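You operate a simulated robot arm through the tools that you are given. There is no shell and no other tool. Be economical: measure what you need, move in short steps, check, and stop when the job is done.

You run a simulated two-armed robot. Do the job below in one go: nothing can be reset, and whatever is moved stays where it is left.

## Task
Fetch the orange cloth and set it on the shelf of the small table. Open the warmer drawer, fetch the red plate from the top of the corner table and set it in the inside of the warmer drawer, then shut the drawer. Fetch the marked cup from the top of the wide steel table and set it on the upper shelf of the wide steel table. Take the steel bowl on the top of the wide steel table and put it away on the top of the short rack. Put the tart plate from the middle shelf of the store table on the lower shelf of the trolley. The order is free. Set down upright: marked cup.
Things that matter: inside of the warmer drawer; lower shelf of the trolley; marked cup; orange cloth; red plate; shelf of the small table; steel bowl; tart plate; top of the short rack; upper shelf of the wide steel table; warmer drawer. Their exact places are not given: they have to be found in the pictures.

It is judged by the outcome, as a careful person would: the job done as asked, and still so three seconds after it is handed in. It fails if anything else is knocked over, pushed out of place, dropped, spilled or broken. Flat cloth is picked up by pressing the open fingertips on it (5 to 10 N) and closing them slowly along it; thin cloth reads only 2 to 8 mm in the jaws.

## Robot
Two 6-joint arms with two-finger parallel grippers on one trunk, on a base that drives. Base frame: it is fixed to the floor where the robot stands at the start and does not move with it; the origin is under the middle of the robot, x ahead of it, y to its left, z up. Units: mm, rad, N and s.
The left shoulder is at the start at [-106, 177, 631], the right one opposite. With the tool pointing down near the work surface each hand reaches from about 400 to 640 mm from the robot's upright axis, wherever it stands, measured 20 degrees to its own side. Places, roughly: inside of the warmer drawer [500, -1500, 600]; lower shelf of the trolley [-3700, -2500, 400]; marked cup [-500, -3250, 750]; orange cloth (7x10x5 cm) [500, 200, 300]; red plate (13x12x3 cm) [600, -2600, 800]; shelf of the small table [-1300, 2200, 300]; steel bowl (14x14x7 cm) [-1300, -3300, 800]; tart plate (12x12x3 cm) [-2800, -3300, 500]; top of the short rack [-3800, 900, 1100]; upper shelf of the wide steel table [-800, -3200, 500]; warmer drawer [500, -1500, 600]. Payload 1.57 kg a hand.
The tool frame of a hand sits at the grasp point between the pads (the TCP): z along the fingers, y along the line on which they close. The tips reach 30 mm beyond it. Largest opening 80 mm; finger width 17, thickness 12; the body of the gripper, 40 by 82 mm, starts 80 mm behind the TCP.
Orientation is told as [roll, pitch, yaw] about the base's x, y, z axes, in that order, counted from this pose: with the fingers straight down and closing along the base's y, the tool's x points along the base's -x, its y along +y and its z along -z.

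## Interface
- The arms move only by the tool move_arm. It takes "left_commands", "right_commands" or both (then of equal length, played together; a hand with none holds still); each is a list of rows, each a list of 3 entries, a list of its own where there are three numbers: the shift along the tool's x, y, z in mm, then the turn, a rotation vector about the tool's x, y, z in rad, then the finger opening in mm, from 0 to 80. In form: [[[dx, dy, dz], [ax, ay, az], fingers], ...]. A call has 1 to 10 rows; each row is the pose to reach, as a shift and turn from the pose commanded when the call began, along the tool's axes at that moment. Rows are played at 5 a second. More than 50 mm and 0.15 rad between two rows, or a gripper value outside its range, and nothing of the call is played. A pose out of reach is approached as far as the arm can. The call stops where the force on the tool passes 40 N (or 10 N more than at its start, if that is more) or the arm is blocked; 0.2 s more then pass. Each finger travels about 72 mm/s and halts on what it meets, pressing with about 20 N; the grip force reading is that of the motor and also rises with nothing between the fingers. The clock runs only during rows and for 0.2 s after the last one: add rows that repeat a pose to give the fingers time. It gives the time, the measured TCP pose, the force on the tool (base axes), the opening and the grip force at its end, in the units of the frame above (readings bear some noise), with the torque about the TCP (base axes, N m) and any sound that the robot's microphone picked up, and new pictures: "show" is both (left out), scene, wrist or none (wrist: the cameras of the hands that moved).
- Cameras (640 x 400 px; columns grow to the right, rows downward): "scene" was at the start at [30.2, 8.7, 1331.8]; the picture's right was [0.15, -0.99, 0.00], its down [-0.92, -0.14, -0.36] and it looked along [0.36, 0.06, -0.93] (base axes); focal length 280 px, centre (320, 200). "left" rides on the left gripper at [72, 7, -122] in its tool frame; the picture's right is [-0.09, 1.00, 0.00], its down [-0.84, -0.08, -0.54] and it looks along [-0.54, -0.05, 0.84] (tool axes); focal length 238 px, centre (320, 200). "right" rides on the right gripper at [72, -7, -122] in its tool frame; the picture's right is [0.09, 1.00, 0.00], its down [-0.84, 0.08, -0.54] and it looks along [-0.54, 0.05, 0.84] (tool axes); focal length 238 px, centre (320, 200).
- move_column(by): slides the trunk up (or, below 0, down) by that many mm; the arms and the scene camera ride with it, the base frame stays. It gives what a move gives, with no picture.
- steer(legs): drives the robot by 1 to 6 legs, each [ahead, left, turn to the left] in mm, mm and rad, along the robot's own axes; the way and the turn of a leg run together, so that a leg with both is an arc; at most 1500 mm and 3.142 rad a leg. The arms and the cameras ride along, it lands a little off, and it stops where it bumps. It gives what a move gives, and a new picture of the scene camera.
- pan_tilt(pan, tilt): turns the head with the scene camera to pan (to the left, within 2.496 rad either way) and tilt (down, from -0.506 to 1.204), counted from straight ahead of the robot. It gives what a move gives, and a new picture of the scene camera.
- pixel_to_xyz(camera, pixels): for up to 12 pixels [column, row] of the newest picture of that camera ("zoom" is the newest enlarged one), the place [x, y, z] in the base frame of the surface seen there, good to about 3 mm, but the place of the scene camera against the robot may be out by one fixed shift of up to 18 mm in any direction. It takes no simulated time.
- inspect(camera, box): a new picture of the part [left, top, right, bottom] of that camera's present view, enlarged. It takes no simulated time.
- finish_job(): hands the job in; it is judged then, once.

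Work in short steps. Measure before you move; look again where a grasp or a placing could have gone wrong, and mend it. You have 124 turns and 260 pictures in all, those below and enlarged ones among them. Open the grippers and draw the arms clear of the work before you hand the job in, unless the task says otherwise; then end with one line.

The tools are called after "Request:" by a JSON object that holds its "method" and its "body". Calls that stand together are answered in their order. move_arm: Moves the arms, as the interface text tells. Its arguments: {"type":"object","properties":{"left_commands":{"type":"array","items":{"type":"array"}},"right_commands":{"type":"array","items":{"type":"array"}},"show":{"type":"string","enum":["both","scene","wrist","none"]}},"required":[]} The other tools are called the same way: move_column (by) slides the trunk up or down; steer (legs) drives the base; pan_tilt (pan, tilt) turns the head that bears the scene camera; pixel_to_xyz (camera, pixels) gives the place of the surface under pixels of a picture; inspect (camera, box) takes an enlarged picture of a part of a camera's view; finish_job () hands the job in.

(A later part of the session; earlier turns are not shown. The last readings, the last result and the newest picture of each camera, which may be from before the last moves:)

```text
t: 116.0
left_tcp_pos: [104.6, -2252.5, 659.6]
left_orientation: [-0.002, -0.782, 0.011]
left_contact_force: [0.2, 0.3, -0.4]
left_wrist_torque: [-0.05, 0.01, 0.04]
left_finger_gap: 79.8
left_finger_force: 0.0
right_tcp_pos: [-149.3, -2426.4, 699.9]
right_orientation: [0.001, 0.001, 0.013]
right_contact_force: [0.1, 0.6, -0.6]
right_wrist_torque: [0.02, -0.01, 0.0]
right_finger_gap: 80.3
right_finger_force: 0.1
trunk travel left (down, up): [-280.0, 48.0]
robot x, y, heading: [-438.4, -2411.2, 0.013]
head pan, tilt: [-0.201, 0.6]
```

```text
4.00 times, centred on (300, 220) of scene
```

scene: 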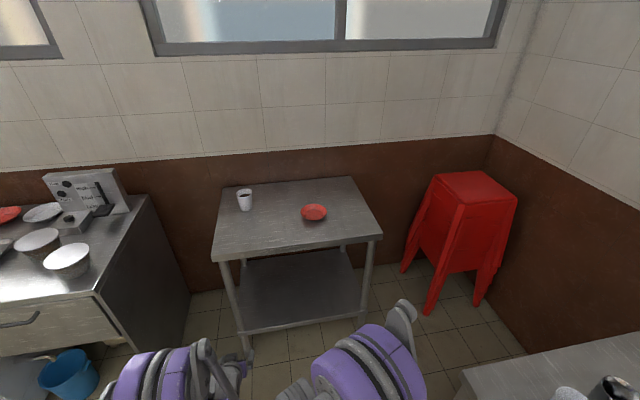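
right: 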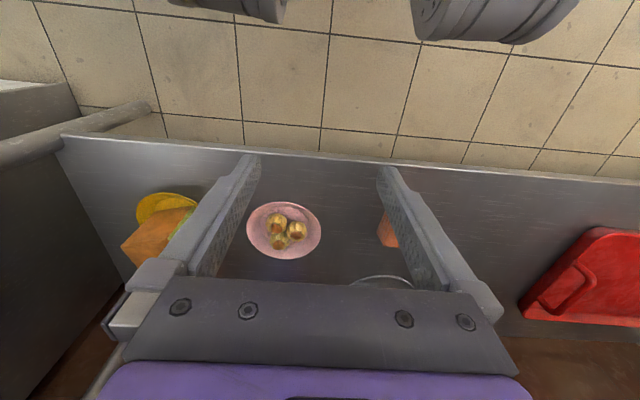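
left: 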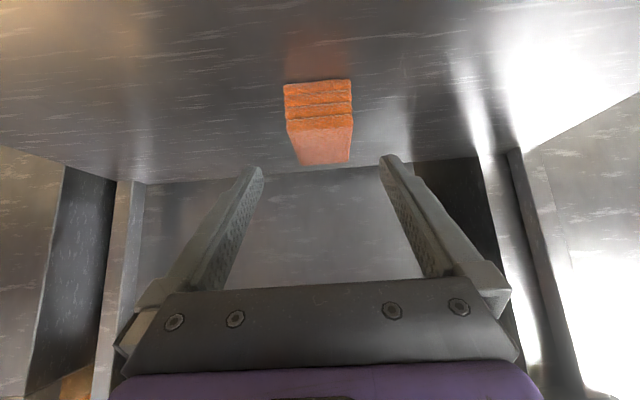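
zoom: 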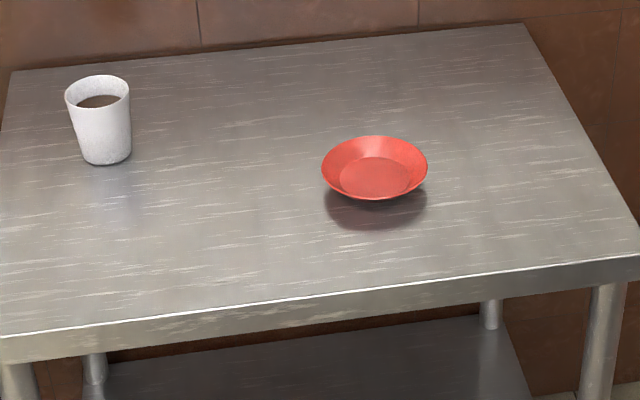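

Plate centre ≈(594,-2592), rim radius ≈60 at z≈828. I retract the left hand, and raise the right hand with a 0.7 rad roll so its fingers follow the flared wall at the plate's left rim.

Request:
{"method": "move_arm", "body": {"left_commands": [[[17, 18, -28], [0, 0.1, 0], 80], [[34, 35, -55], [0, 0.2, 0], 80], [[50, 52, -83], [0, 0.3, 0], 80], [[67, 69, -110], [0, 0.4, 0], 80], [[84, 86, -138], [0, 0.5, 0], 80], [[100, 104, -166], [0, 0.6, 0], 80], [[117, 121, -193], [0, 0.7, 0], 80], [[134, 138, -221], [0, 0.78, 0], 80]], "right_commands": [[[-25, -16, -25], [0.09, 0, 0], 80], [[-50, -32, -50], [0.18, 0, 0], 80], [[-75, -48, -75], [0.27, 0, 0], 80], [[-100, -65, -100], [0.36, 0, 0], 80], [[-125, -81, -125], [0.45, 0, 0], 80], [[-150, -97, -150], [0.54, 0, 0], 80], [[-175, -113, -175], [0.62, 0, 0], 80], [[-200, -130, -200], [0.7, 0, 0], 80]], "show": "none"}}

Request:
{"method": "steer", "body": {"legs": [[0, 75, -0.013], [400, 0, 0]]}}

Request:
{"method": "move_arm", "body": {"right_commands": [[[0, 0, 0], [0, 0, 0], 80]], "show": "wrist"}}

```text
t: 117.8
left_tcp_pos: [-150.4, -2118.2, 720.1]
left_orientation: [0.001, -0.002, 0.013]
left_contact_force: [0.1, -0.2, 0.4]
left_wrist_torque: [0.0, 0.03, -0.02]
left_finger_gap: 80.0
left_finger_force: 0.0
left hand out of reach, approached as far as the arm can: row 1, 2
right_tcp_pos: [52.9, -2552.9, 900.0]
right_orientation: [-0.702, 0.001, 0.013]
right_contact_force: [0.4, 0.9, 0.1]
right_wrist_torque: [-0.02, 0.0, -0.03]
right_finger_gap: 79.8
right_finger_force: 0.0
trunk travel left (down, up): [-280.0, 48.0]
robot x, y, heading: [-436.1, -2412.6, 0.014]
head pan, tilt: [-0.201, 0.6]
```

```text
t: 121.2
left_tcp_pos: [257.8, -2050.6, 719.4]
left_orientation: [0.0, 0.0, -0.006]
left_contact_force: [-0.2, -0.5, 0.4]
left_wrist_torque: [0.0, -0.01, 0.0]
left_finger_gap: 80.0
left_finger_force: 0.0
right_tcp_pos: [448.9, -2488.6, 898.8]
right_orientation: [-0.7, 0.0, -0.008]
right_contact_force: [0.4, 0.1, 0.0]
right_wrist_torque: [0.01, 0.0, 0.03]
right_finger_gap: 79.9
right_finger_force: 0.2
trunk travel left (down, up): [-280.0, 48.0]
robot x, y, heading: [-35.2, -2336.1, -0.005]
head pan, tilt: [-0.201, 0.6]
```

scene: 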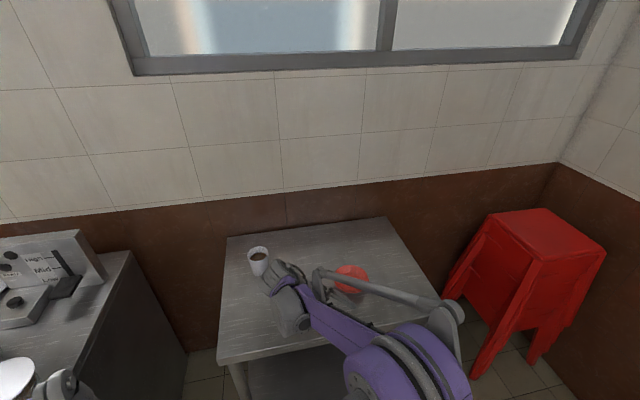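

```text
t: 121.6
left_tcp_pos: [256.9, -2050.4, 720.6]
left_orientation: [-0.001, -0.001, -0.007]
left_contact_force: [-0.7, -0.2, 0.0]
left_wrist_torque: [-0.01, 0.02, -0.02]
left_finger_gap: 80.0
left_finger_force: 0.0
right_tcp_pos: [448.0, -2488.7, 899.7]
right_orientation: [-0.702, 0.0, -0.009]
right_contact_force: [0.1, 0.4, -0.1]
right_wrist_torque: [-0.01, 0.0, -0.03]
right_finger_gap: 80.3
right_finger_force: 0.0
trunk travel left (down, up): [-280.0, 48.0]
robot x, y, heading: [-35.1, -2339.0, -0.005]
head pan, tilt: [-0.201, 0.6]
```

right: 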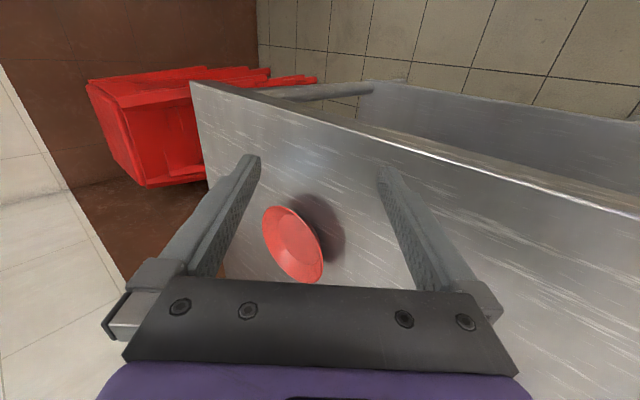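

Right wrist camera sees the plate (262–325, 205–283). Measuring its rim.

Request:
{"method": "pixel_to_xyz", "body": {"camera": "right", "pixels": [[265, 215], [283, 208], [323, 262], [316, 280], [280, 270], [308, 230], [292, 245], [264, 235], [360, 180], [300, 282], [318, 248]]}}

Request:
{"method": "inspect", "body": {"camera": "right", "box": [220, 180, 380, 300]}}

```text
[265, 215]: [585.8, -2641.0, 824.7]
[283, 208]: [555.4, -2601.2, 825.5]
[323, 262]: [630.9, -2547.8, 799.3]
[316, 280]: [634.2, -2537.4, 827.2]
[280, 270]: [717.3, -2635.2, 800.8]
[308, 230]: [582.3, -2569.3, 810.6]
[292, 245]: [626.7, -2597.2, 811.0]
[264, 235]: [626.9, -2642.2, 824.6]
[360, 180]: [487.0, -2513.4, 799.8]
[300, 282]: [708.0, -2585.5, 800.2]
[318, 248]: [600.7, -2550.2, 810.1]
```

```text
3.33 times, centred on (300, 240) of right
```

zoom: 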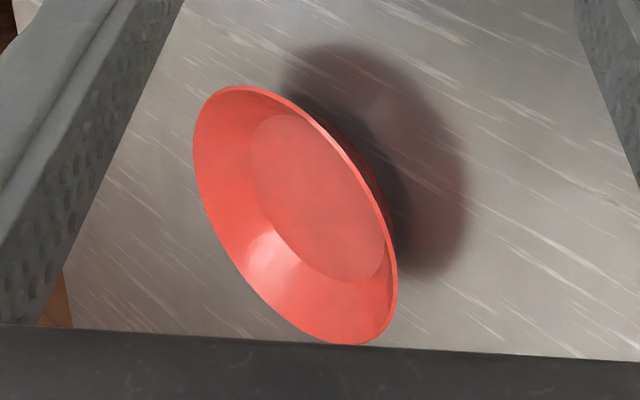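

Rim z≈826, interior floor 811, table 800; plate centre ≈(609,-2590), r≈59. I move to a pre-grasp 60 mm back from the left rim point with fingers at 24 mm, then view.

Request:
{"method": "move_arm", "body": {"right_commands": [[[-40, 3, 1], [0, 0, 0], 60], [[-80, 6, 2], [0, 0, 0], 40], [[-120, 9, 4], [0, 0, 0], 24], [[-161, 12, 5], [0, 0, 0], 24], [[-161, 12, 5], [0, 0, 0], 24]], "show": "wrist"}}

```text
t: 122.8
left_tcp_pos: [258.1, -2050.6, 720.1]
left_orientation: [0.001, -0.004, -0.009]
left_contact_force: [-0.6, 0.4, -0.1]
left_wrist_torque: [0.01, -0.01, -0.01]
left_finger_gap: 80.1
left_finger_force: 0.0
right_tcp_pos: [609.4, -2482.1, 889.2]
right_orientation: [-0.701, 0.0, -0.008]
right_contact_force: [-0.1, -0.7, -0.3]
right_wrist_torque: [0.0, 0.01, 0.01]
right_finger_gap: 24.0
right_finger_force: 0.1
trunk travel left (down, up): [-280.0, 48.0]
robot x, y, heading: [-34.1, -2335.5, -0.01]
head pan, tilt: [-0.201, 0.6]
```

right: 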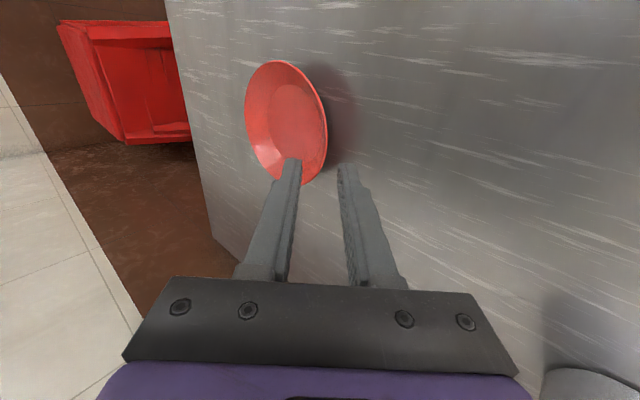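

Re-measuring the rim from this closer view.

Request:
{"method": "pixel_to_xyz", "body": {"camera": "right", "pixels": [[247, 112], [272, 62], [310, 80], [325, 125], [322, 165], [262, 165], [285, 110], [318, 100], [308, 180]]}}

Request:
{"method": "inspect", "body": {"camera": "right", "box": [220, 40, 400, 220]}}

```text
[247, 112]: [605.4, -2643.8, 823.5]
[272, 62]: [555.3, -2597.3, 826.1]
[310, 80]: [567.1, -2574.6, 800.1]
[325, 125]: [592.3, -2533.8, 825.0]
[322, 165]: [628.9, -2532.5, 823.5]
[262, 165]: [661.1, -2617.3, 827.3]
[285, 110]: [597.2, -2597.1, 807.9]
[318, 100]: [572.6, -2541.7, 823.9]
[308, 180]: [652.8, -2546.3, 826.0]
```

```text
2.22 times, centred on (310, 130) of right
```

zoom: 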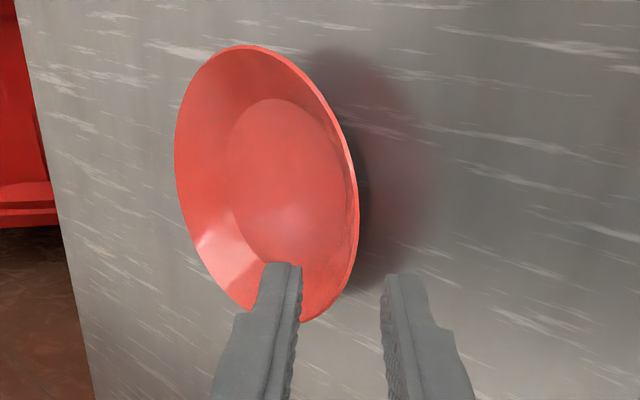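

Consistent (rim left edge y≈-2531 near x=611, z≈825). Advance 60 mm, then close.

Request:
{"method": "move_arm", "body": {"right_commands": [[[0, 0, 30], [0, 0, 0], 24], [[0, 0, 50], [0, 0, 0], 24], [[0, 0, 60], [0, 0, 0], 24], [[0, 0, 60], [0, 0, 0], 16], [[0, 0, 60], [0, 0, 0], 10], [[0, 0, 60], [0, 0, 0], 4], [[0, 0, 60], [0, 0, 0], 0], [[0, 0, 60], [0, 0, 0], 0]], "show": "wrist"}}

```text
t: 124.6
left_tcp_pos: [258.4, -2050.7, 720.8]
left_orientation: [0.0, -0.002, -0.007]
left_contact_force: [-0.6, 0.1, 1.0]
left_wrist_torque: [0.02, -0.01, -0.02]
left_finger_gap: 80.1
left_finger_force: 0.1
right_tcp_pos: [608.8, -2521.1, 842.7]
right_orientation: [-0.7, -0.001, -0.006]
right_contact_force: [1.1, -0.8, 3.1]
right_wrist_torque: [-0.3, 0.0, 0.11]
right_finger_gap: 5.5
right_finger_force: 20.0
trunk travel left (down, up): [-280.0, 48.0]
robot x, y, heading: [-33.9, -2338.4, -0.012]
head pan, tilt: [-0.201, 0.6]
```

right: 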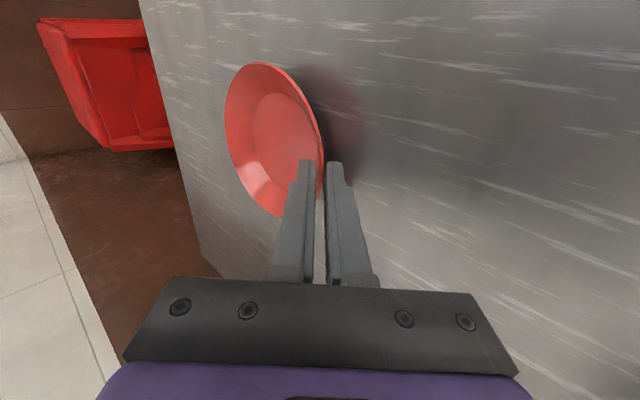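

Gripped (5.5 mm). Lift straight up 120 mm.

Request:
{"method": "move_arm", "body": {"right_commands": [[[0, -10, -12], [0, 0, 0], 0], [[0, -26, -31], [0, 0, 0], 0], [[0, -52, -61], [0, 0, 0], 0], [[0, -77, -92], [0, 0, 0], 0], [[0, -77, -92], [0, 0, 0], 0]], "show": "wrist"}}

```text
t: 125.8
left_tcp_pos: [258.4, -2050.8, 720.9]
left_orientation: [0.001, -0.002, -0.007]
left_contact_force: [-0.4, -0.3, 0.4]
left_wrist_torque: [0.02, 0.01, 0.03]
left_finger_gap: 79.9
left_finger_force: 0.0
right_tcp_pos: [608.3, -2523.8, 961.8]
right_orientation: [-0.7, -0.002, -0.007]
right_contact_force: [-0.1, -0.7, -0.6]
right_wrist_torque: [0.03, -0.03, -0.05]
right_finger_gap: 5.1
right_finger_force: 20.4
trunk travel left (down, up): [-280.0, 48.0]
robot x, y, heading: [-32.8, -2334.6, -0.008]
head pan, tilt: [-0.201, 0.6]
```

right: 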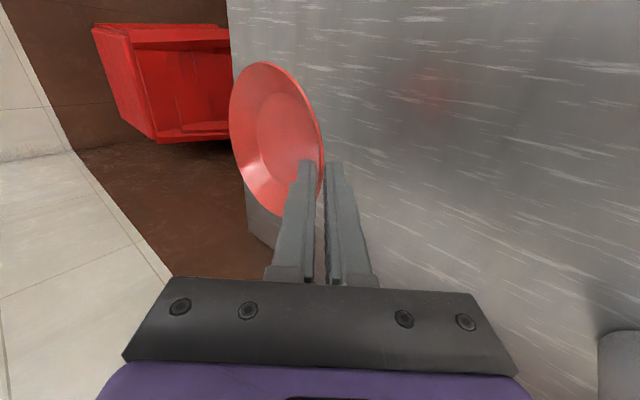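

Plate held level, bottom 43 mm below the TCP. I back up, retract the right arm 240 mm and drive to the drawer.

Request:
{"method": "steer", "body": {"legs": [[-450, 0, 0.008], [0, 680, 0]]}}

Request:
{"method": "move_arm", "body": {"right_commands": [[[40, 0, 0], [0, 0, 0], 0], [[80, 0, 0], [0, 0, 0], 0], [[120, 0, 0], [0, 0, 0], 0], [[160, 0, 0], [0, 0, 0], 0], [[200, 0, 0], [0, 0, 0], 0], [[240, 0, 0], [0, 0, 0], 0]], "show": "none"}}

Request:
{"method": "pan_tilt", "body": {"pan": 0.2, "tilt": 0.75}}

```text
t: 134.5
left_tcp_pos: [-198.4, -1373.8, 720.4]
left_orientation: [0.001, -0.001, 0.005]
left_contact_force: [0.4, -0.5, 1.2]
left_wrist_torque: [-0.01, 0.03, -0.01]
left_finger_gap: 80.4
left_finger_force: 0.1
right_tcp_pos: [160.5, -1840.9, 961.4]
right_orientation: [-0.701, 0.001, 0.004]
right_contact_force: [-0.6, 0.9, -0.7]
right_wrist_torque: [0.09, 0.03, -0.02]
right_finger_gap: 5.1
right_finger_force: 20.1
trunk travel left (down, up): [-280.0, 48.0]
robot x, y, heading: [-486.2, -1663.0, 0.004]
head pan, tilt: [-0.201, 0.6]
```

scene: 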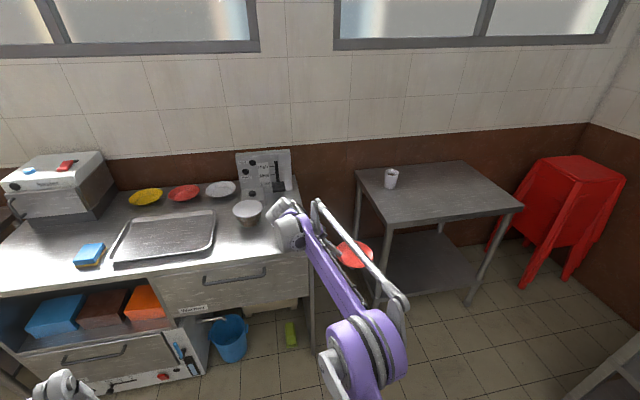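

```text
t: 135.9
left_tcp_pos: [-199.3, -1373.2, 721.3]
left_orientation: [0.0, -0.003, 0.004]
left_contact_force: [-0.3, 0.0, -1.0]
left_wrist_torque: [0.01, 0.0, -0.02]
left_finger_gap: 80.0
left_finger_force: 0.0
right_tcp_pos: [-79.8, -1844.3, 961.1]
right_orientation: [-0.7, -0.001, 0.006]
right_contact_force: [-0.5, -0.2, -0.4]
right_wrist_torque: [0.04, 0.0, 0.04]
right_finger_gap: 5.2
right_finger_force: 20.0
trunk travel left (down, up): [-280.0, 48.0]
robot x, y, heading: [-490.2, -1662.2, 0.003]
head pan, tilt: [-0.201, 0.6]
```

```text
t: 136.8
left_tcp_pos: [-197.6, -1372.9, 720.3]
left_orientation: [-0.001, 0.0, 0.006]
left_contact_force: [-0.1, 0.5, -0.9]
left_wrist_torque: [0.01, 0.01, -0.03]
left_finger_gap: 79.9
left_finger_force: 0.1
right_tcp_pos: [-79.0, -1844.7, 960.7]
right_orientation: [-0.701, 0.001, 0.006]
right_contact_force: [-0.2, 0.0, -0.6]
right_wrist_torque: [0.05, -0.02, -0.05]
right_finger_gap: 5.2
right_finger_force: 20.0
trunk travel left (down, up): [-280.0, 48.0]
robot x, y, heading: [-491.6, -1665.0, 0.003]
head pan, tilt: [0.201, 0.75]
```

scene: 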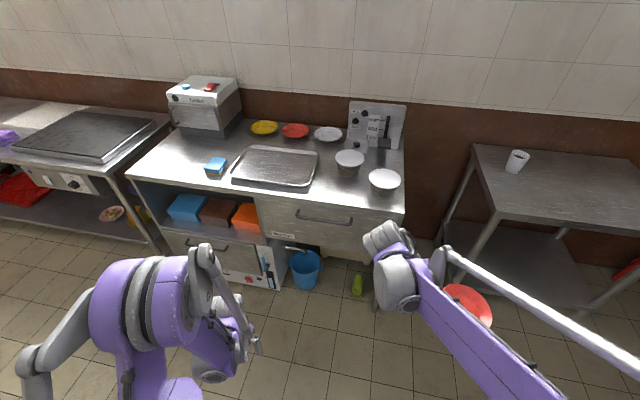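

Drawer front at (325,225), handle at (325,218). Measuring it.

Request:
{"method": "inspect", "body": {"camera": "scene", "box": [240, 170, 420, 270]}}

Request:
{"method": "pixel_to_xyz", "body": {"camera": "scene", "pixels": [[325, 219], [305, 216], [345, 222], [260, 198], [265, 232], [390, 250], [398, 212], [320, 201], [330, 235], [384, 180], [350, 158], [297, 213]]}}

```text
3.56 times, centred on (330, 220) of scene
```

zoom: 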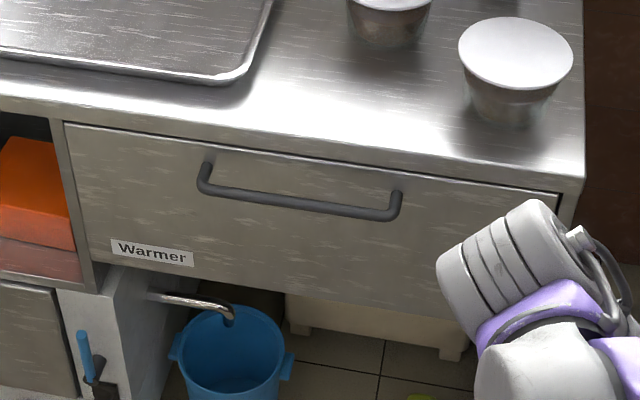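

```text
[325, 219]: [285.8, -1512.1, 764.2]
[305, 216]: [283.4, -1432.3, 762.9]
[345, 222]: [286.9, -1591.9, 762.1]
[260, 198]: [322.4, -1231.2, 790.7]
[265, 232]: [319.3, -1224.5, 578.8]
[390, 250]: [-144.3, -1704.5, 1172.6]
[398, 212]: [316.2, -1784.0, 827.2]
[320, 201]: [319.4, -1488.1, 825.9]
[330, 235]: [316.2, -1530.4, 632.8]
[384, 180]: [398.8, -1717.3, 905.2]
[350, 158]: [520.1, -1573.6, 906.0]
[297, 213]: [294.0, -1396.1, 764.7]
```

Handle bar ≈ x 280–286, y -1400…-1605, z 763; counter top z≈826. I'll hook the bar from above with downward fingers in the gap behind it. First raise the left hand and come closer, then measure with the wrist camera.

Request:
{"method": "move_arm", "body": {"left_commands": [[[-20, -25, -28], [0, 0, 0], 80], [[-40, -50, -56], [0, 0, 0], 60], [[-60, -75, -84], [0, 0, 0], 40], [[-80, -100, -112], [0, 0, 0], 40], [[-100, -124, -150], [0, 0, 0], 40]], "show": "none"}}

Request:
{"method": "steer", "body": {"legs": [[270, 0, 0]]}}

Request:
{"method": "move_arm", "body": {"left_commands": [[[0, 0, 0], [0, 0, 0], 40]], "show": "wrist"}}

```text
t: 137.9
left_tcp_pos: [-97.6, -1500.0, 871.4]
left_orientation: [0.0, -0.001, 0.008]
left_contact_force: [-0.3, 0.3, 0.2]
left_wrist_torque: [0.02, 0.0, -0.01]
left_finger_gap: 40.1
left_finger_force: 0.1
right_tcp_pos: [-80.4, -1844.4, 961.0]
right_orientation: [-0.699, 0.001, 0.006]
right_contact_force: [0.5, 0.2, -0.9]
right_wrist_torque: [0.03, -0.02, -0.02]
right_finger_gap: 5.1
right_finger_force: 20.3
trunk travel left (down, up): [-280.0, 48.0]
robot x, y, heading: [-489.3, -1659.7, 0.011]
head pan, tilt: [0.201, 0.75]
```

```text
t: 139.8
left_tcp_pos: [169.6, -1495.8, 871.2]
left_orientation: [0.002, -0.003, 0.009]
left_contact_force: [0.8, 0.3, 0.1]
left_wrist_torque: [-0.02, 0.02, 0.01]
left_finger_gap: 39.8
left_finger_force: 0.1
right_tcp_pos: [188.8, -1840.8, 960.2]
right_orientation: [-0.701, 0.0, 0.008]
right_contact_force: [0.5, 0.5, -0.6]
right_wrist_torque: [0.02, 0.02, -0.01]
right_finger_gap: 5.1
right_finger_force: 19.9
trunk travel left (down, up): [-280.0, 48.0]
robot x, y, heading: [-216.1, -1662.0, 0.012]
head pan, tilt: [0.201, 0.75]
```

scene: 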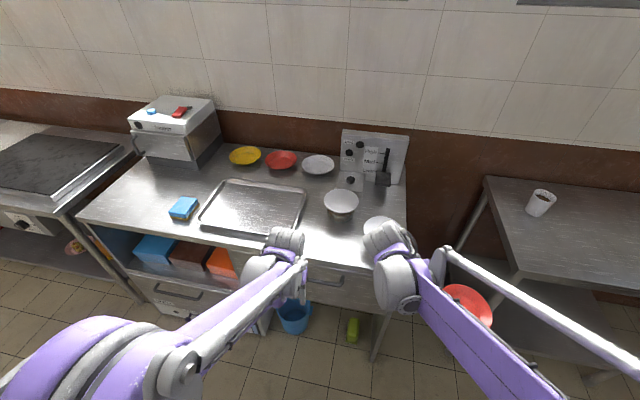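

```text
t: 140.2
left_tcp_pos: [169.1, -1496.7, 870.9]
left_orientation: [-0.001, -0.003, 0.009]
left_contact_force: [0.0, 0.0, 1.0]
left_wrist_torque: [0.0, 0.0, 0.0]
left_finger_gap: 40.0
left_finger_force: 0.0
right_tcp_pos: [189.0, -1840.6, 959.6]
right_orientation: [-0.698, -0.001, 0.009]
right_contact_force: [0.2, 0.4, 0.5]
right_wrist_torque: [0.03, 0.02, -0.03]
right_finger_gap: 5.2
right_finger_force: 20.1
trunk travel left (down, up): [-280.0, 48.0]
robot x, y, heading: [-221.5, -1659.9, 0.009]
head pan, tilt: [0.201, 0.75]
```

left: 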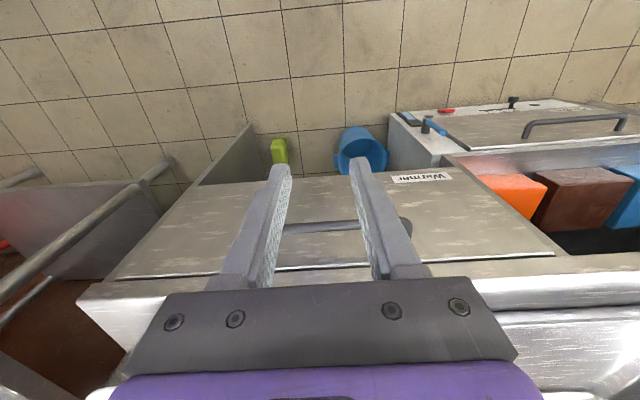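

Handle visible at (320,227) between the fingers. Measure.

Request:
{"method": "pixel_to_xyz", "body": {"camera": "left", "pixels": [[320, 227], [310, 224], [330, 230], [320, 205], [320, 245], [320, 190], [250, 228], [405, 228], [180, 290], [450, 210]]}}

Request:
{"method": "inspect", "body": {"camera": "left", "box": [220, 160, 460, 290]}}

```text
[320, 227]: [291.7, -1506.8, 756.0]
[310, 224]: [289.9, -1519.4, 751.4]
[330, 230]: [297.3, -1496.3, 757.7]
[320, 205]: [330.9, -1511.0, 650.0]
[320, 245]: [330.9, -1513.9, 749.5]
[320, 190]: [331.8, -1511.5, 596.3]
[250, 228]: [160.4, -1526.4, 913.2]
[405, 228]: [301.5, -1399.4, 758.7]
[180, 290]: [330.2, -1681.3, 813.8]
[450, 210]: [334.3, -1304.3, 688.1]
```

```text
2.67 times, centred on (340, 225) of left
```

zoom: 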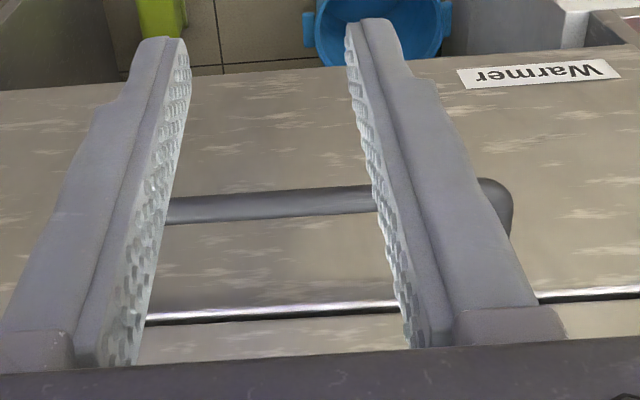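

By the wrist camera the face is x≈331 and the bar x≈291, z≈756. I go above the gap at x≈313 and lower the fingers behind the bar.

Request:
{"method": "move_arm", "body": {"left_commands": [[[-48, 0, 0], [0, 0, 0], 40], [[-96, 0, 0], [0, 0, 0], 40], [[-145, 0, 0], [0, 0, 0], 40], [[-145, 0, 0], [0, 0, 0], 40]], "show": "wrist"}}

```text
t: 141.2
left_tcp_pos: [312.9, -1496.7, 871.1]
left_orientation: [-0.001, -0.004, 0.007]
left_contact_force: [-0.5, -0.2, -0.4]
left_wrist_torque: [-0.05, 0.0, -0.01]
left_finger_gap: 40.3
left_finger_force: 0.0
right_tcp_pos: [188.6, -1840.3, 959.8]
right_orientation: [-0.701, 0.0, 0.007]
right_contact_force: [0.6, -0.8, -1.1]
right_wrist_torque: [0.03, -0.03, 0.01]
right_finger_gap: 5.0
right_finger_force: 19.8
trunk travel left (down, up): [-280.0, 48.0]
robot x, y, heading: [-217.4, -1657.1, 0.007]
head pan, tilt: [0.201, 0.75]
```

left: 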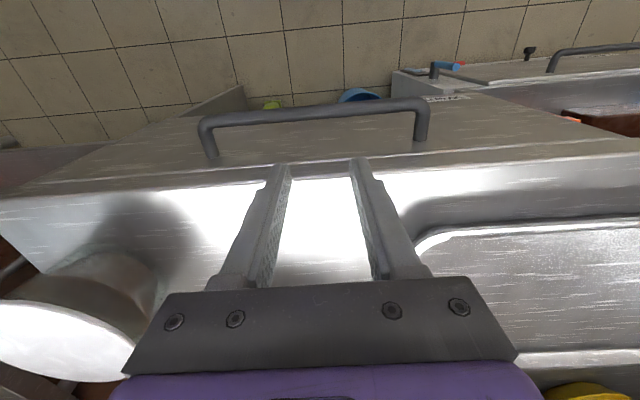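

Clear view of the bar (200–430, 95–140). Re-measuring the bar, its posts and the counter edge.

Request:
{"method": "pixel_to_xyz", "body": {"camera": "left", "pixels": [[315, 108], [315, 117], [212, 150], [420, 135], [315, 150], [315, 168], [315, 178], [320, 210], [315, 135], [100, 300], [430, 235]]}}

```text
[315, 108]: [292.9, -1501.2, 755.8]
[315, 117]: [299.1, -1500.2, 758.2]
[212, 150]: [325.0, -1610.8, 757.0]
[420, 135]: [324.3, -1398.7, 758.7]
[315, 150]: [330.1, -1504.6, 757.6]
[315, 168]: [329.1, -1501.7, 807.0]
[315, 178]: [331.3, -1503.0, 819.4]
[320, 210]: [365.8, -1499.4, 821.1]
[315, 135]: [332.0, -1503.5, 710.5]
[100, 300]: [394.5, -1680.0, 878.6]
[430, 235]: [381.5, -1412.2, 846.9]
```

Gap spans 300–330; target x=315. Lower 99 mm with force watch.

Request:
{"method": "move_arm", "body": {"left_commands": [[[-2, 0, 30], [0, 0.003, 0], 40], [[-2, 0, 60], [0, 0.003, 0], 40], [[-2, 0, 85], [0, 0.003, 0], 40], [[-2, 0, 99], [0, 0.003, 0], 40], [[-2, 0, 99], [0, 0.003, 0], 40]], "show": "wrist"}}

```text
t: 142.4
left_tcp_pos: [317.7, -1495.8, 773.1]
left_orientation: [-0.002, 0.001, 0.009]
left_contact_force: [-0.4, -0.6, 0.4]
left_wrist_torque: [0.0, 0.01, 0.01]
left_finger_gap: 40.0
left_finger_force: 0.0
right_tcp_pos: [189.4, -1841.9, 959.6]
right_orientation: [-0.698, 0.001, 0.007]
right_contact_force: [-0.2, 0.2, 0.0]
right_wrist_torque: [0.04, 0.01, 0.01]
right_finger_gap: 5.2
right_finger_force: 20.1
trunk travel left (down, up): [-280.0, 48.0]
robot x, y, heading: [-216.0, -1663.5, 0.012]
head pan, tilt: [0.201, 0.75]
```

left: 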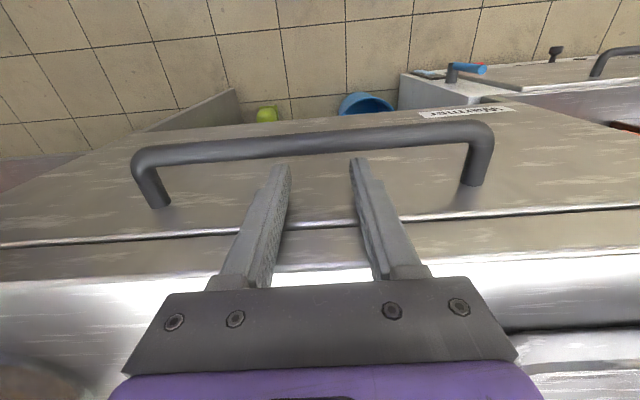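

Fingers are behind the bar with no contact. Pull by driving back 300 mm.

Request:
{"method": "steer", "body": {"legs": [[-310, 0, 0]]}}

```text
t: 144.6
left_tcp_pos: [3.1, -1500.6, 772.7]
left_orientation: [0.0, 0.002, 0.004]
left_contact_force: [-0.8, 0.4, 0.6]
left_wrist_torque: [-0.02, -0.03, -0.01]
left_finger_gap: 40.2
left_finger_force: 0.1
right_tcp_pos: [-126.3, -1844.5, 961.8]
right_orientation: [-0.699, 0.0, 0.002]
right_contact_force: [0.3, -0.5, -0.9]
right_wrist_torque: [0.05, -0.03, -0.02]
right_finger_gap: 5.0
right_finger_force: 20.2
trunk travel left (down, up): [-280.0, 48.0]
robot x, y, heading: [-531.7, -1666.4, 0.001]
head pan, tilt: [0.201, 0.75]
```

scene: 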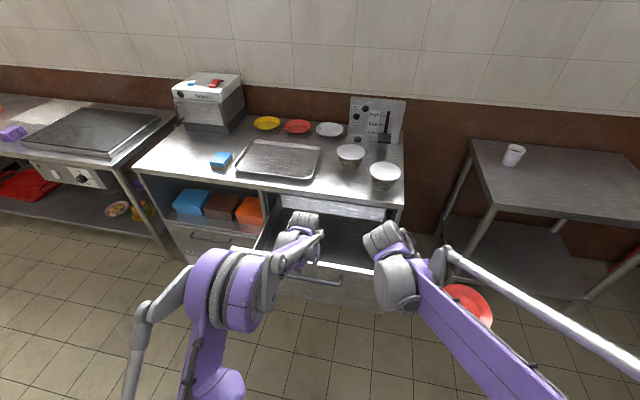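

The drawer is open. Lift the left hand clear and move it off to the left, then measure the inside.

Request:
{"method": "move_arm", "body": {"left_commands": [[[0, 0, -40], [0, 0, 0], 40], [[0, 0, -80], [0, 0, 0], 40], [[0, 0, -120], [0, 0, 0], 40], [[40, 20, -130], [0, 0, 0], 40], [[80, 50, -130], [0, 0, 0], 40], [[110, 85, -130], [0, 0, 0], 40], [[130, 120, -130], [0, 0, 0], 40]], "show": "scene"}}

```text
t: 146.2
left_tcp_pos: [-128.1, -1381.0, 902.8]
left_orientation: [0.001, 0.0, 0.003]
left_contact_force: [0.1, -0.1, 0.7]
left_wrist_torque: [-0.01, -0.03, 0.0]
left_finger_gap: 40.2
left_finger_force: 0.1
right_tcp_pos: [-126.7, -1844.3, 960.0]
right_orientation: [-0.698, 0.002, 0.002]
right_contact_force: [0.1, -1.0, -0.9]
right_wrist_torque: [0.05, 0.0, 0.01]
right_finger_gap: 5.2
right_finger_force: 20.2
trunk travel left (down, up): [-280.0, 48.0]
robot x, y, heading: [-531.2, -1663.2, 0.003]
head pan, tilt: [0.201, 0.75]
```

scene: 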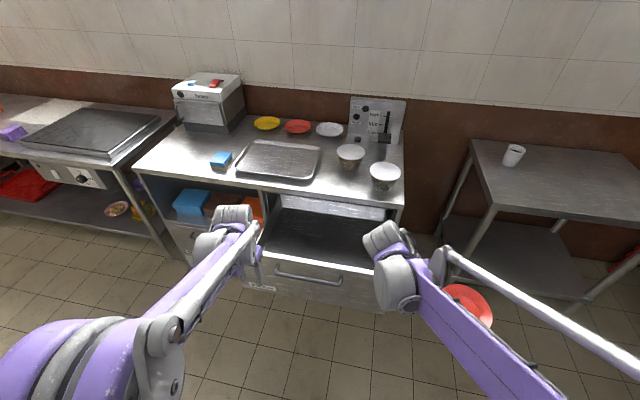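

Drawer interior visible around (325,235). Measuring floor and walls.

Request:
{"method": "pixel_to_xyz", "body": {"camera": "scene", "pixels": [[320, 235], [340, 250], [290, 225], [300, 250], [320, 262], [320, 267], [274, 240], [310, 280], [320, 216], [360, 240], [345, 268]]}}

Request:
{"method": "inspect", "body": {"camera": "scene", "box": [230, 180, 420, 310]}}

```text
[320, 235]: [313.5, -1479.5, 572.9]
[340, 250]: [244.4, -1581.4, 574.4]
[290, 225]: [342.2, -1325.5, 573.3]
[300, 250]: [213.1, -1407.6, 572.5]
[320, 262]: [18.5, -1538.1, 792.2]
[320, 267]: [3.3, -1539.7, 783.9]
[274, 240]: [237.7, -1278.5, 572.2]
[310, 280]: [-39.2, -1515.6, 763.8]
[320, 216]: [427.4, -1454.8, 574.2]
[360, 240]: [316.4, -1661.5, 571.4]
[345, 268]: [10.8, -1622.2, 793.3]
```

```text
3.08 times, centred on (325, 245) of scene
```

zoom: 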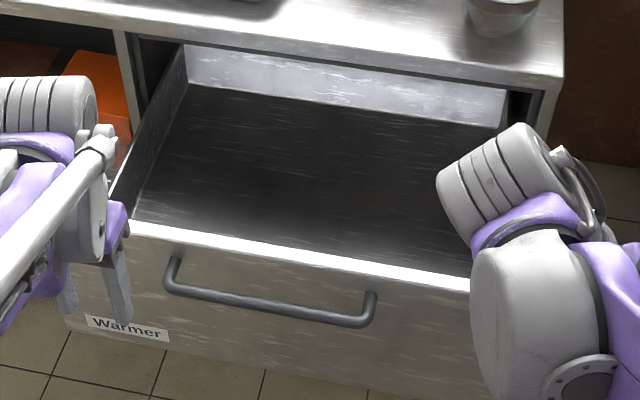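

Drawer opening (wrist-corrected) spans x≈33–330, y≈-1260…-1740, floor z≈572. I position the base so the right hand goes over it at (190,-1540).

Request:
{"method": "steer", "body": {"legs": [[0, 305, 0], [160, 0, 0]]}}

Request:
{"method": "move_arm", "body": {"right_commands": [[[-40, 0, 0], [0, 0, 0], 0], [[-80, 0, 0], [0, 0, 0], 0], [[-120, 0, 0], [0, 0, 0], 0], [[-156, 0, 0], [0, 0, 0], 0], [[-156, 0, 0], [0, 0, 0], 0]], "show": "both"}}

```text
t: 150.5
left_tcp_pos: [32.0, -1076.1, 902.4]
left_orientation: [0.0, 0.0, -0.001]
left_contact_force: [0.1, 0.5, 0.3]
left_wrist_torque: [0.04, 0.02, -0.01]
left_finger_gap: 39.9
left_finger_force: 0.2
right_tcp_pos: [30.7, -1539.5, 959.8]
right_orientation: [-0.699, 0.0, -0.002]
right_contact_force: [0.1, 0.2, -0.3]
right_wrist_torque: [0.08, 0.02, 0.0]
right_finger_gap: 5.5
right_finger_force: 20.0
trunk travel left (down, up): [-280.0, 48.0]
robot x, y, heading: [-376.2, -1357.0, 0.003]
head pan, tilt: [0.201, 0.75]
```

scene: 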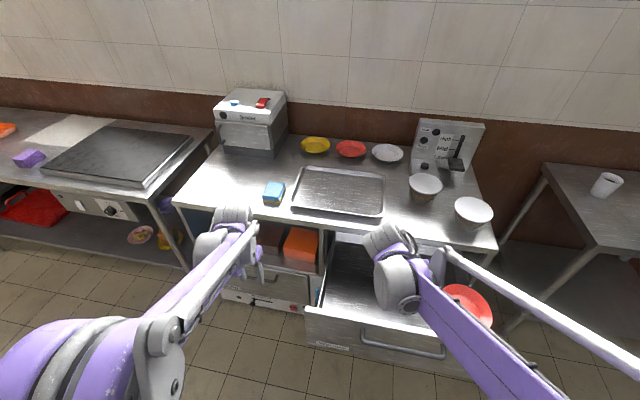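

```text
t: 151.7
left_tcp_pos: [31.0, -1077.0, 903.0]
left_orientation: [-0.001, -0.001, -0.001]
left_contact_force: [-0.4, -0.5, 0.8]
left_wrist_torque: [-0.02, 0.0, -0.05]
left_finger_gap: 40.0
left_finger_force: 0.0
right_tcp_pos: [186.4, -1540.0, 960.1]
right_orientation: [-0.702, 0.0, -0.002]
right_contact_force: [-0.8, 0.6, -1.2]
right_wrist_torque: [0.03, 0.01, -0.01]
right_finger_gap: 5.3
right_finger_force: 20.2
trunk travel left (down, up): [-280.0, 48.0]
robot x, y, heading: [-371.3, -1354.0, -0.003]
head pan, tilt: [0.201, 0.75]
```

scene: 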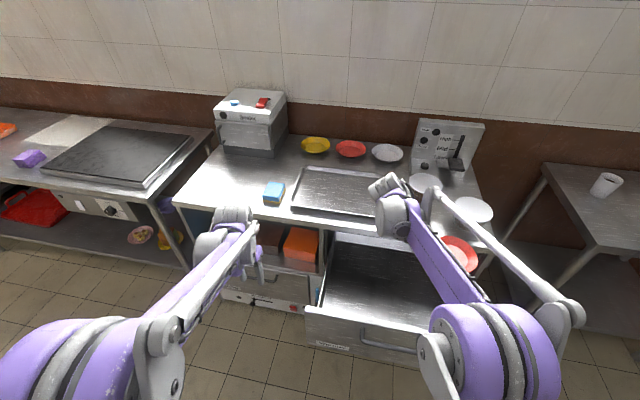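
right: 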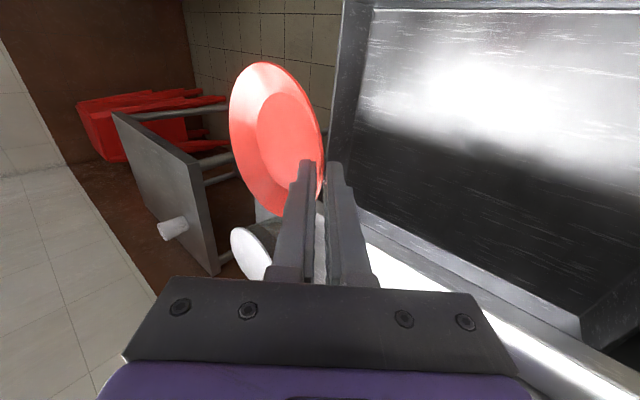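

Measure the drawer's floor and walls with the right wrist camera before lowering.

Request:
{"method": "pixel_to_xyz", "body": {"camera": "right", "pixels": [[450, 180], [550, 120], [365, 15], [345, 100], [355, 185], [420, 250], [600, 310], [390, 60], [400, 120], [375, 10]]}}

```text
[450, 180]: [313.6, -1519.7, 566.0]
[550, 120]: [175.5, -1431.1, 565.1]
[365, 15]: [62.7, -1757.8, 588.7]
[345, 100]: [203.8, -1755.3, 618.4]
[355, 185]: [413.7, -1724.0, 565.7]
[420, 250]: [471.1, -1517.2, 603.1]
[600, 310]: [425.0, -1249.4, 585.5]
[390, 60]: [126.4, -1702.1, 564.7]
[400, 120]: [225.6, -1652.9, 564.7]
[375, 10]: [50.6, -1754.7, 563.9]
```

Floor z≈565, walls y -1756/-1249. Lower in, first to ~30 mm above the floor.

Request:
{"method": "move_arm", "body": {"right_commands": [[[0, 26, 31], [0, 0, 0], 0], [[0, 52, 62], [0, 0, 0], 0], [[0, 78, 92], [0, 0, 0], 0], [[0, 104, 123], [0, 0, 0], 0], [[0, 130, 154], [0, 0, 0], 0], [[0, 156, 185], [0, 0, 0], 0], [[0, 182, 215], [0, 0, 0], 0], [[0, 207, 246], [0, 0, 0], 0]], "show": "both"}}

```text
t: 153.5
left_tcp_pos: [32.2, -1075.8, 901.6]
left_orientation: [0.001, 0.0, -0.002]
left_contact_force: [0.2, 0.2, 0.1]
left_wrist_torque: [0.02, 0.0, 0.01]
left_finger_gap: 40.1
left_finger_force: 0.1
right_tcp_pos: [187.0, -1542.6, 639.0]
right_orientation: [-0.699, 0.0, -0.002]
right_contact_force: [-1.1, 0.3, -1.1]
right_wrist_torque: [0.04, 0.02, 0.03]
right_finger_gap: 4.8
right_finger_force: 20.2
trunk travel left (down, up): [-280.0, 48.0]
robot x, y, heading: [-370.8, -1354.3, 0.002]
head pan, tilt: [0.201, 0.75]
```

scene: 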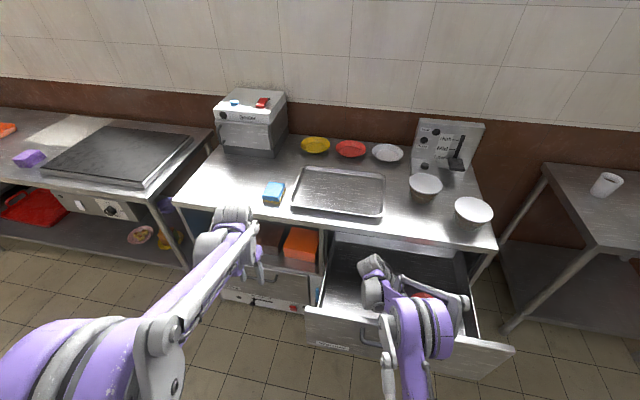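
right: 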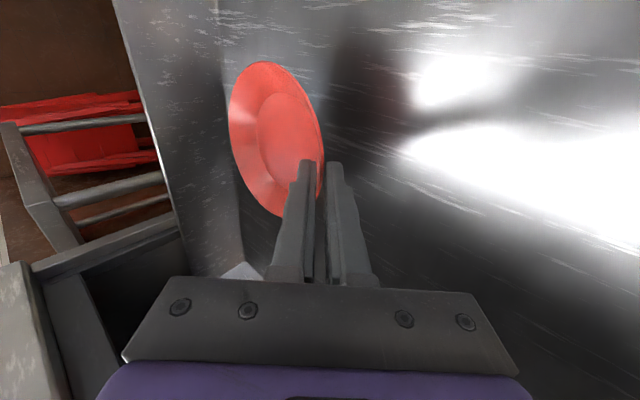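

Clear so far. Lower the last 30 mm gently.

Request:
{"method": "move_arm", "body": {"right_commands": [[[0, 8, 9], [0, 0, 0], 0], [[0, 14, 16], [0, 0, 0], 0], [[0, 18, 21], [0, 0, 0], 0], [[0, 19, 23], [0, 0, 0], 0]], "show": "wrist"}}

```text
t: 154.5
left_tcp_pos: [32.4, -1076.7, 904.3]
left_orientation: [0.0, 0.002, -0.001]
left_contact_force: [0.8, -0.1, 0.6]
left_wrist_torque: [-0.03, 0.02, -0.01]
left_finger_gap: 39.9
left_finger_force: 0.1
right_tcp_pos: [186.2, -1541.5, 609.1]
right_orientation: [-0.701, 0.001, -0.001]
right_contact_force: [-0.8, 0.6, 3.5]
right_wrist_torque: [-0.2, 0.08, -0.03]
right_finger_gap: 5.2
right_finger_force: 20.2
trunk travel left (down, up): [-280.0, 48.0]
robot x, y, heading: [-378.9, -1354.9, -0.001]
head pan, tilt: [0.201, 0.75]
```

right: 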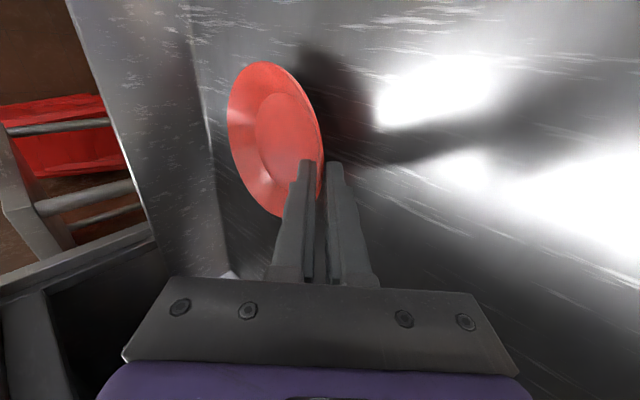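

Touching (3.5 N). Open to 24 mm, withdraw along the finger axis, then go up.

Request:
{"method": "move_arm", "body": {"right_commands": [[[0, 0, 0], [0, 0, 0], 12], [[0, 0, 0], [0, 0, 0], 24], [[0, 0, 0], [0, 0, 0], 24], [[0, 0, -25], [0, 0, 0], 24], [[0, 0, -60], [0, 0, 0], 24], [[0, -30, -90], [0, 0, 0], 24], [[0, -60, -120], [0, 0, 0], 24]], "show": "wrist"}}

```text
t: 156.1
left_tcp_pos: [30.8, -1075.7, 902.4]
left_orientation: [0.001, 0.001, -0.002]
left_contact_force: [-0.7, 0.1, -0.4]
left_wrist_torque: [-0.03, -0.02, -0.01]
left_finger_gap: 39.9
left_finger_force: 0.1
right_tcp_pos: [182.4, -1508.9, 738.4]
right_orientation: [-0.7, 0.001, -0.001]
right_contact_force: [0.0, 0.1, 0.3]
right_wrist_torque: [0.0, 0.01, 0.01]
right_finger_gap: 23.8
right_finger_force: 0.0
trunk travel left (down, up): [-280.0, 48.0]
robot x, y, heading: [-377.7, -1355.9, -0.002]
head pan, tilt: [0.201, 0.75]
```

right: 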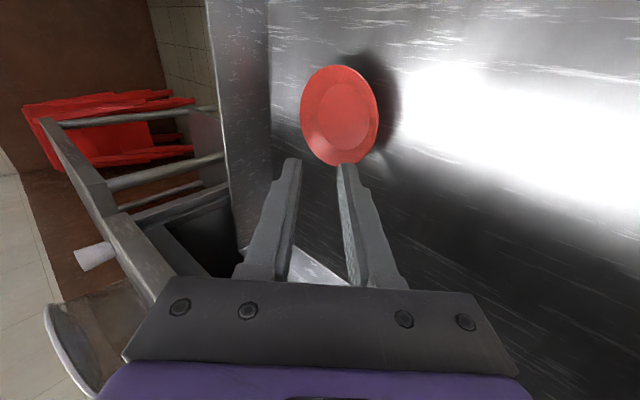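

The plate sits in the drawer. Lift the right hand out and straighten it to vertical, then back off to stand in front of the handle for pushing.

Request:
{"method": "move_arm", "body": {"right_commands": [[[0, -28, -34], [0, 0, 0], 30], [[0, -56, -67], [0, 0, 0], 40], [[0, -85, -101], [0, 0, 0], 40], [[0, -113, -134], [0, 0, 0], 40], [[0, -142, -168], [0, 0, 0], 40], [[0, -142, -168], [-0.14, 0, 0], 40], [[0, -142, -168], [-0.28, 0, 0], 40], [[0, -142, -168], [-0.42, 0, 0], 40], [[0, -142, -168], [-0.56, 0, 0], 40], [[0, -142, -168], [-0.7, 0, 0], 40]], "show": "none"}}

Request:
{"method": "steer", "body": {"legs": [[-250, 0, 0]]}}

Request:
{"method": "move_arm", "body": {"right_commands": [[[0, 0, 45], [0, 0, 0], 40], [[0, 0, 90], [0, 0, 0], 40], [[0, 0, 135], [0, 0, 0], 40], [[0, 0, 180], [0, 0, 0], 40], [[0, 0, 180], [0, 0, 0], 40]], "show": "both"}}

```text
t: 158.3
left_tcp_pos: [31.5, -1077.1, 904.1]
left_orientation: [0.001, 0.001, -0.003]
left_contact_force: [-0.1, 0.3, 0.0]
left_wrist_torque: [-0.01, -0.04, 0.0]
left_finger_gap: 40.0
left_finger_force: 0.1
right_tcp_pos: [187.1, -1508.9, 958.0]
right_orientation: [0.002, 0.001, -0.001]
right_contact_force: [0.3, 0.0, 0.2]
right_wrist_torque: [-0.02, -0.05, 0.0]
right_finger_gap: 39.8
right_finger_force: 0.0
trunk travel left (down, up): [-280.0, 48.0]
robot x, y, heading: [-375.5, -1359.3, -0.0]
head pan, tilt: [0.201, 0.75]
```

```text
t: 160.1
left_tcp_pos: [-221.0, -1075.4, 903.7]
left_orientation: [0.001, 0.001, 0.0]
left_contact_force: [-0.3, 0.0, -0.2]
left_wrist_torque: [0.02, -0.04, 0.02]
left_finger_gap: 39.9
left_finger_force: 0.0
right_tcp_pos: [-64.4, -1506.9, 958.2]
right_orientation: [0.001, 0.001, 0.002]
right_contact_force: [-0.5, 1.0, -0.1]
right_wrist_torque: [0.01, -0.04, 0.0]
right_finger_gap: 39.9
right_finger_force: 0.1
trunk travel left (down, up): [-280.0, 48.0]
robot x, y, heading: [-626.5, -1353.3, -0.003]
head pan, tilt: [0.201, 0.75]
```

scene: 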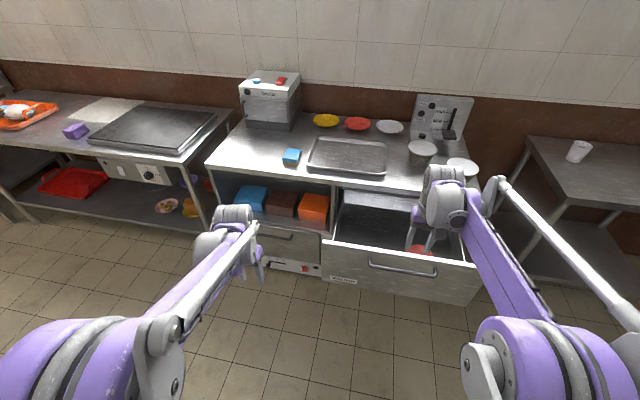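

```text
t: 161.3
left_tcp_pos: [-221.0, -1075.0, 903.2]
left_orientation: [-0.001, 0.0, 0.0]
left_contact_force: [0.3, 0.7, 0.3]
left_wrist_torque: [0.01, 0.01, 0.01]
left_finger_gap: 40.2
left_finger_force: 0.1
right_tcp_pos: [-65.1, -1506.1, 778.4]
right_orientation: [0.001, 0.001, 0.001]
right_contact_force: [0.6, -0.2, 1.2]
right_wrist_torque: [0.02, -0.01, 0.0]
right_finger_gap: 40.0
right_finger_force: 0.1
trunk travel left (down, up): [-280.0, 48.0]
robot x, y, heading: [-630.0, -1357.0, -0.001]
head pan, tilt: [0.201, 0.75]
```

scene: 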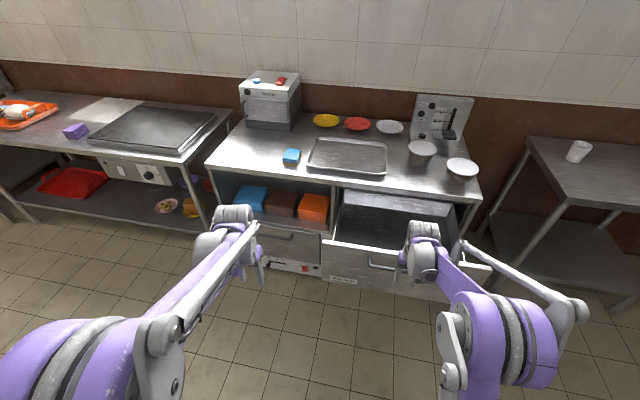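
right: 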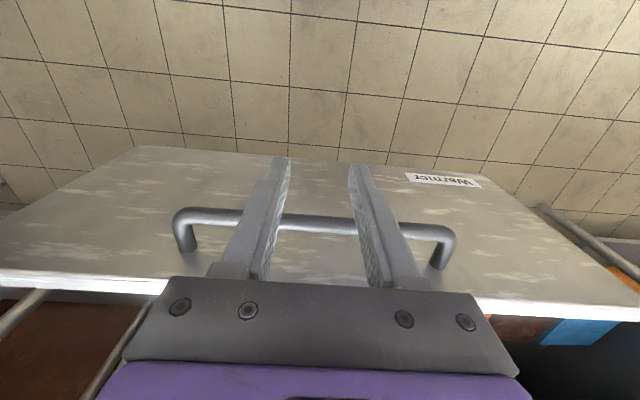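

Fingers stand in front of the bar. Push by driving forward.

Request:
{"method": "steer", "body": {"legs": [[335, 0, 0]]}}

Request:
{"method": "inspect", "body": {"camera": "right", "box": [100, 100, 540, 320]}}

```text
t: 163.5
left_tcp_pos: [106.7, -1075.0, 903.4]
left_orientation: [0.0, 0.002, 0.0]
left_contact_force: [1.1, -0.2, -0.5]
left_wrist_torque: [-0.01, 0.05, 0.0]
left_finger_gap: 40.1
left_finger_force: 0.1
right_tcp_pos: [261.4, -1508.5, 777.4]
right_orientation: [-0.001, -0.001, 0.002]
right_contact_force: [0.2, 0.7, 0.0]
right_wrist_torque: [-0.04, 0.02, 0.02]
right_finger_gap: 39.8
right_finger_force: 0.1
trunk travel left (down, up): [-280.0, 48.0]
robot x, y, heading: [-302.7, -1355.0, 0.0]
head pan, tilt: [0.201, 0.75]
```

scene: 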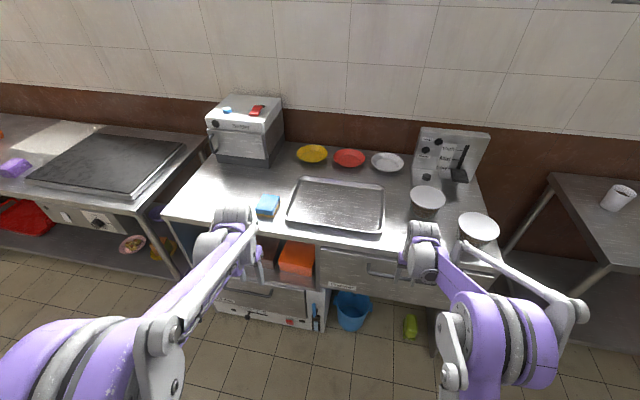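

```text
1.45 times, centred on (320, 210) of right
```

zoom: 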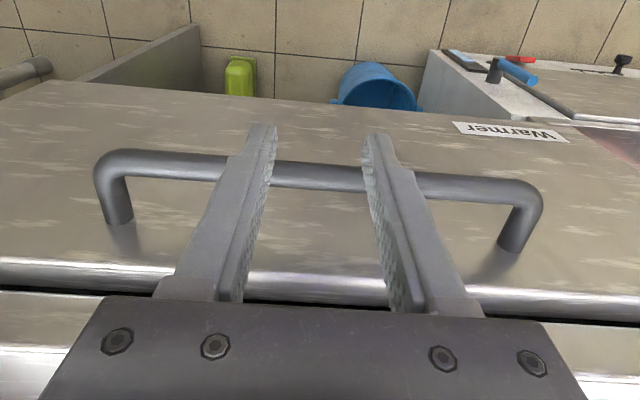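

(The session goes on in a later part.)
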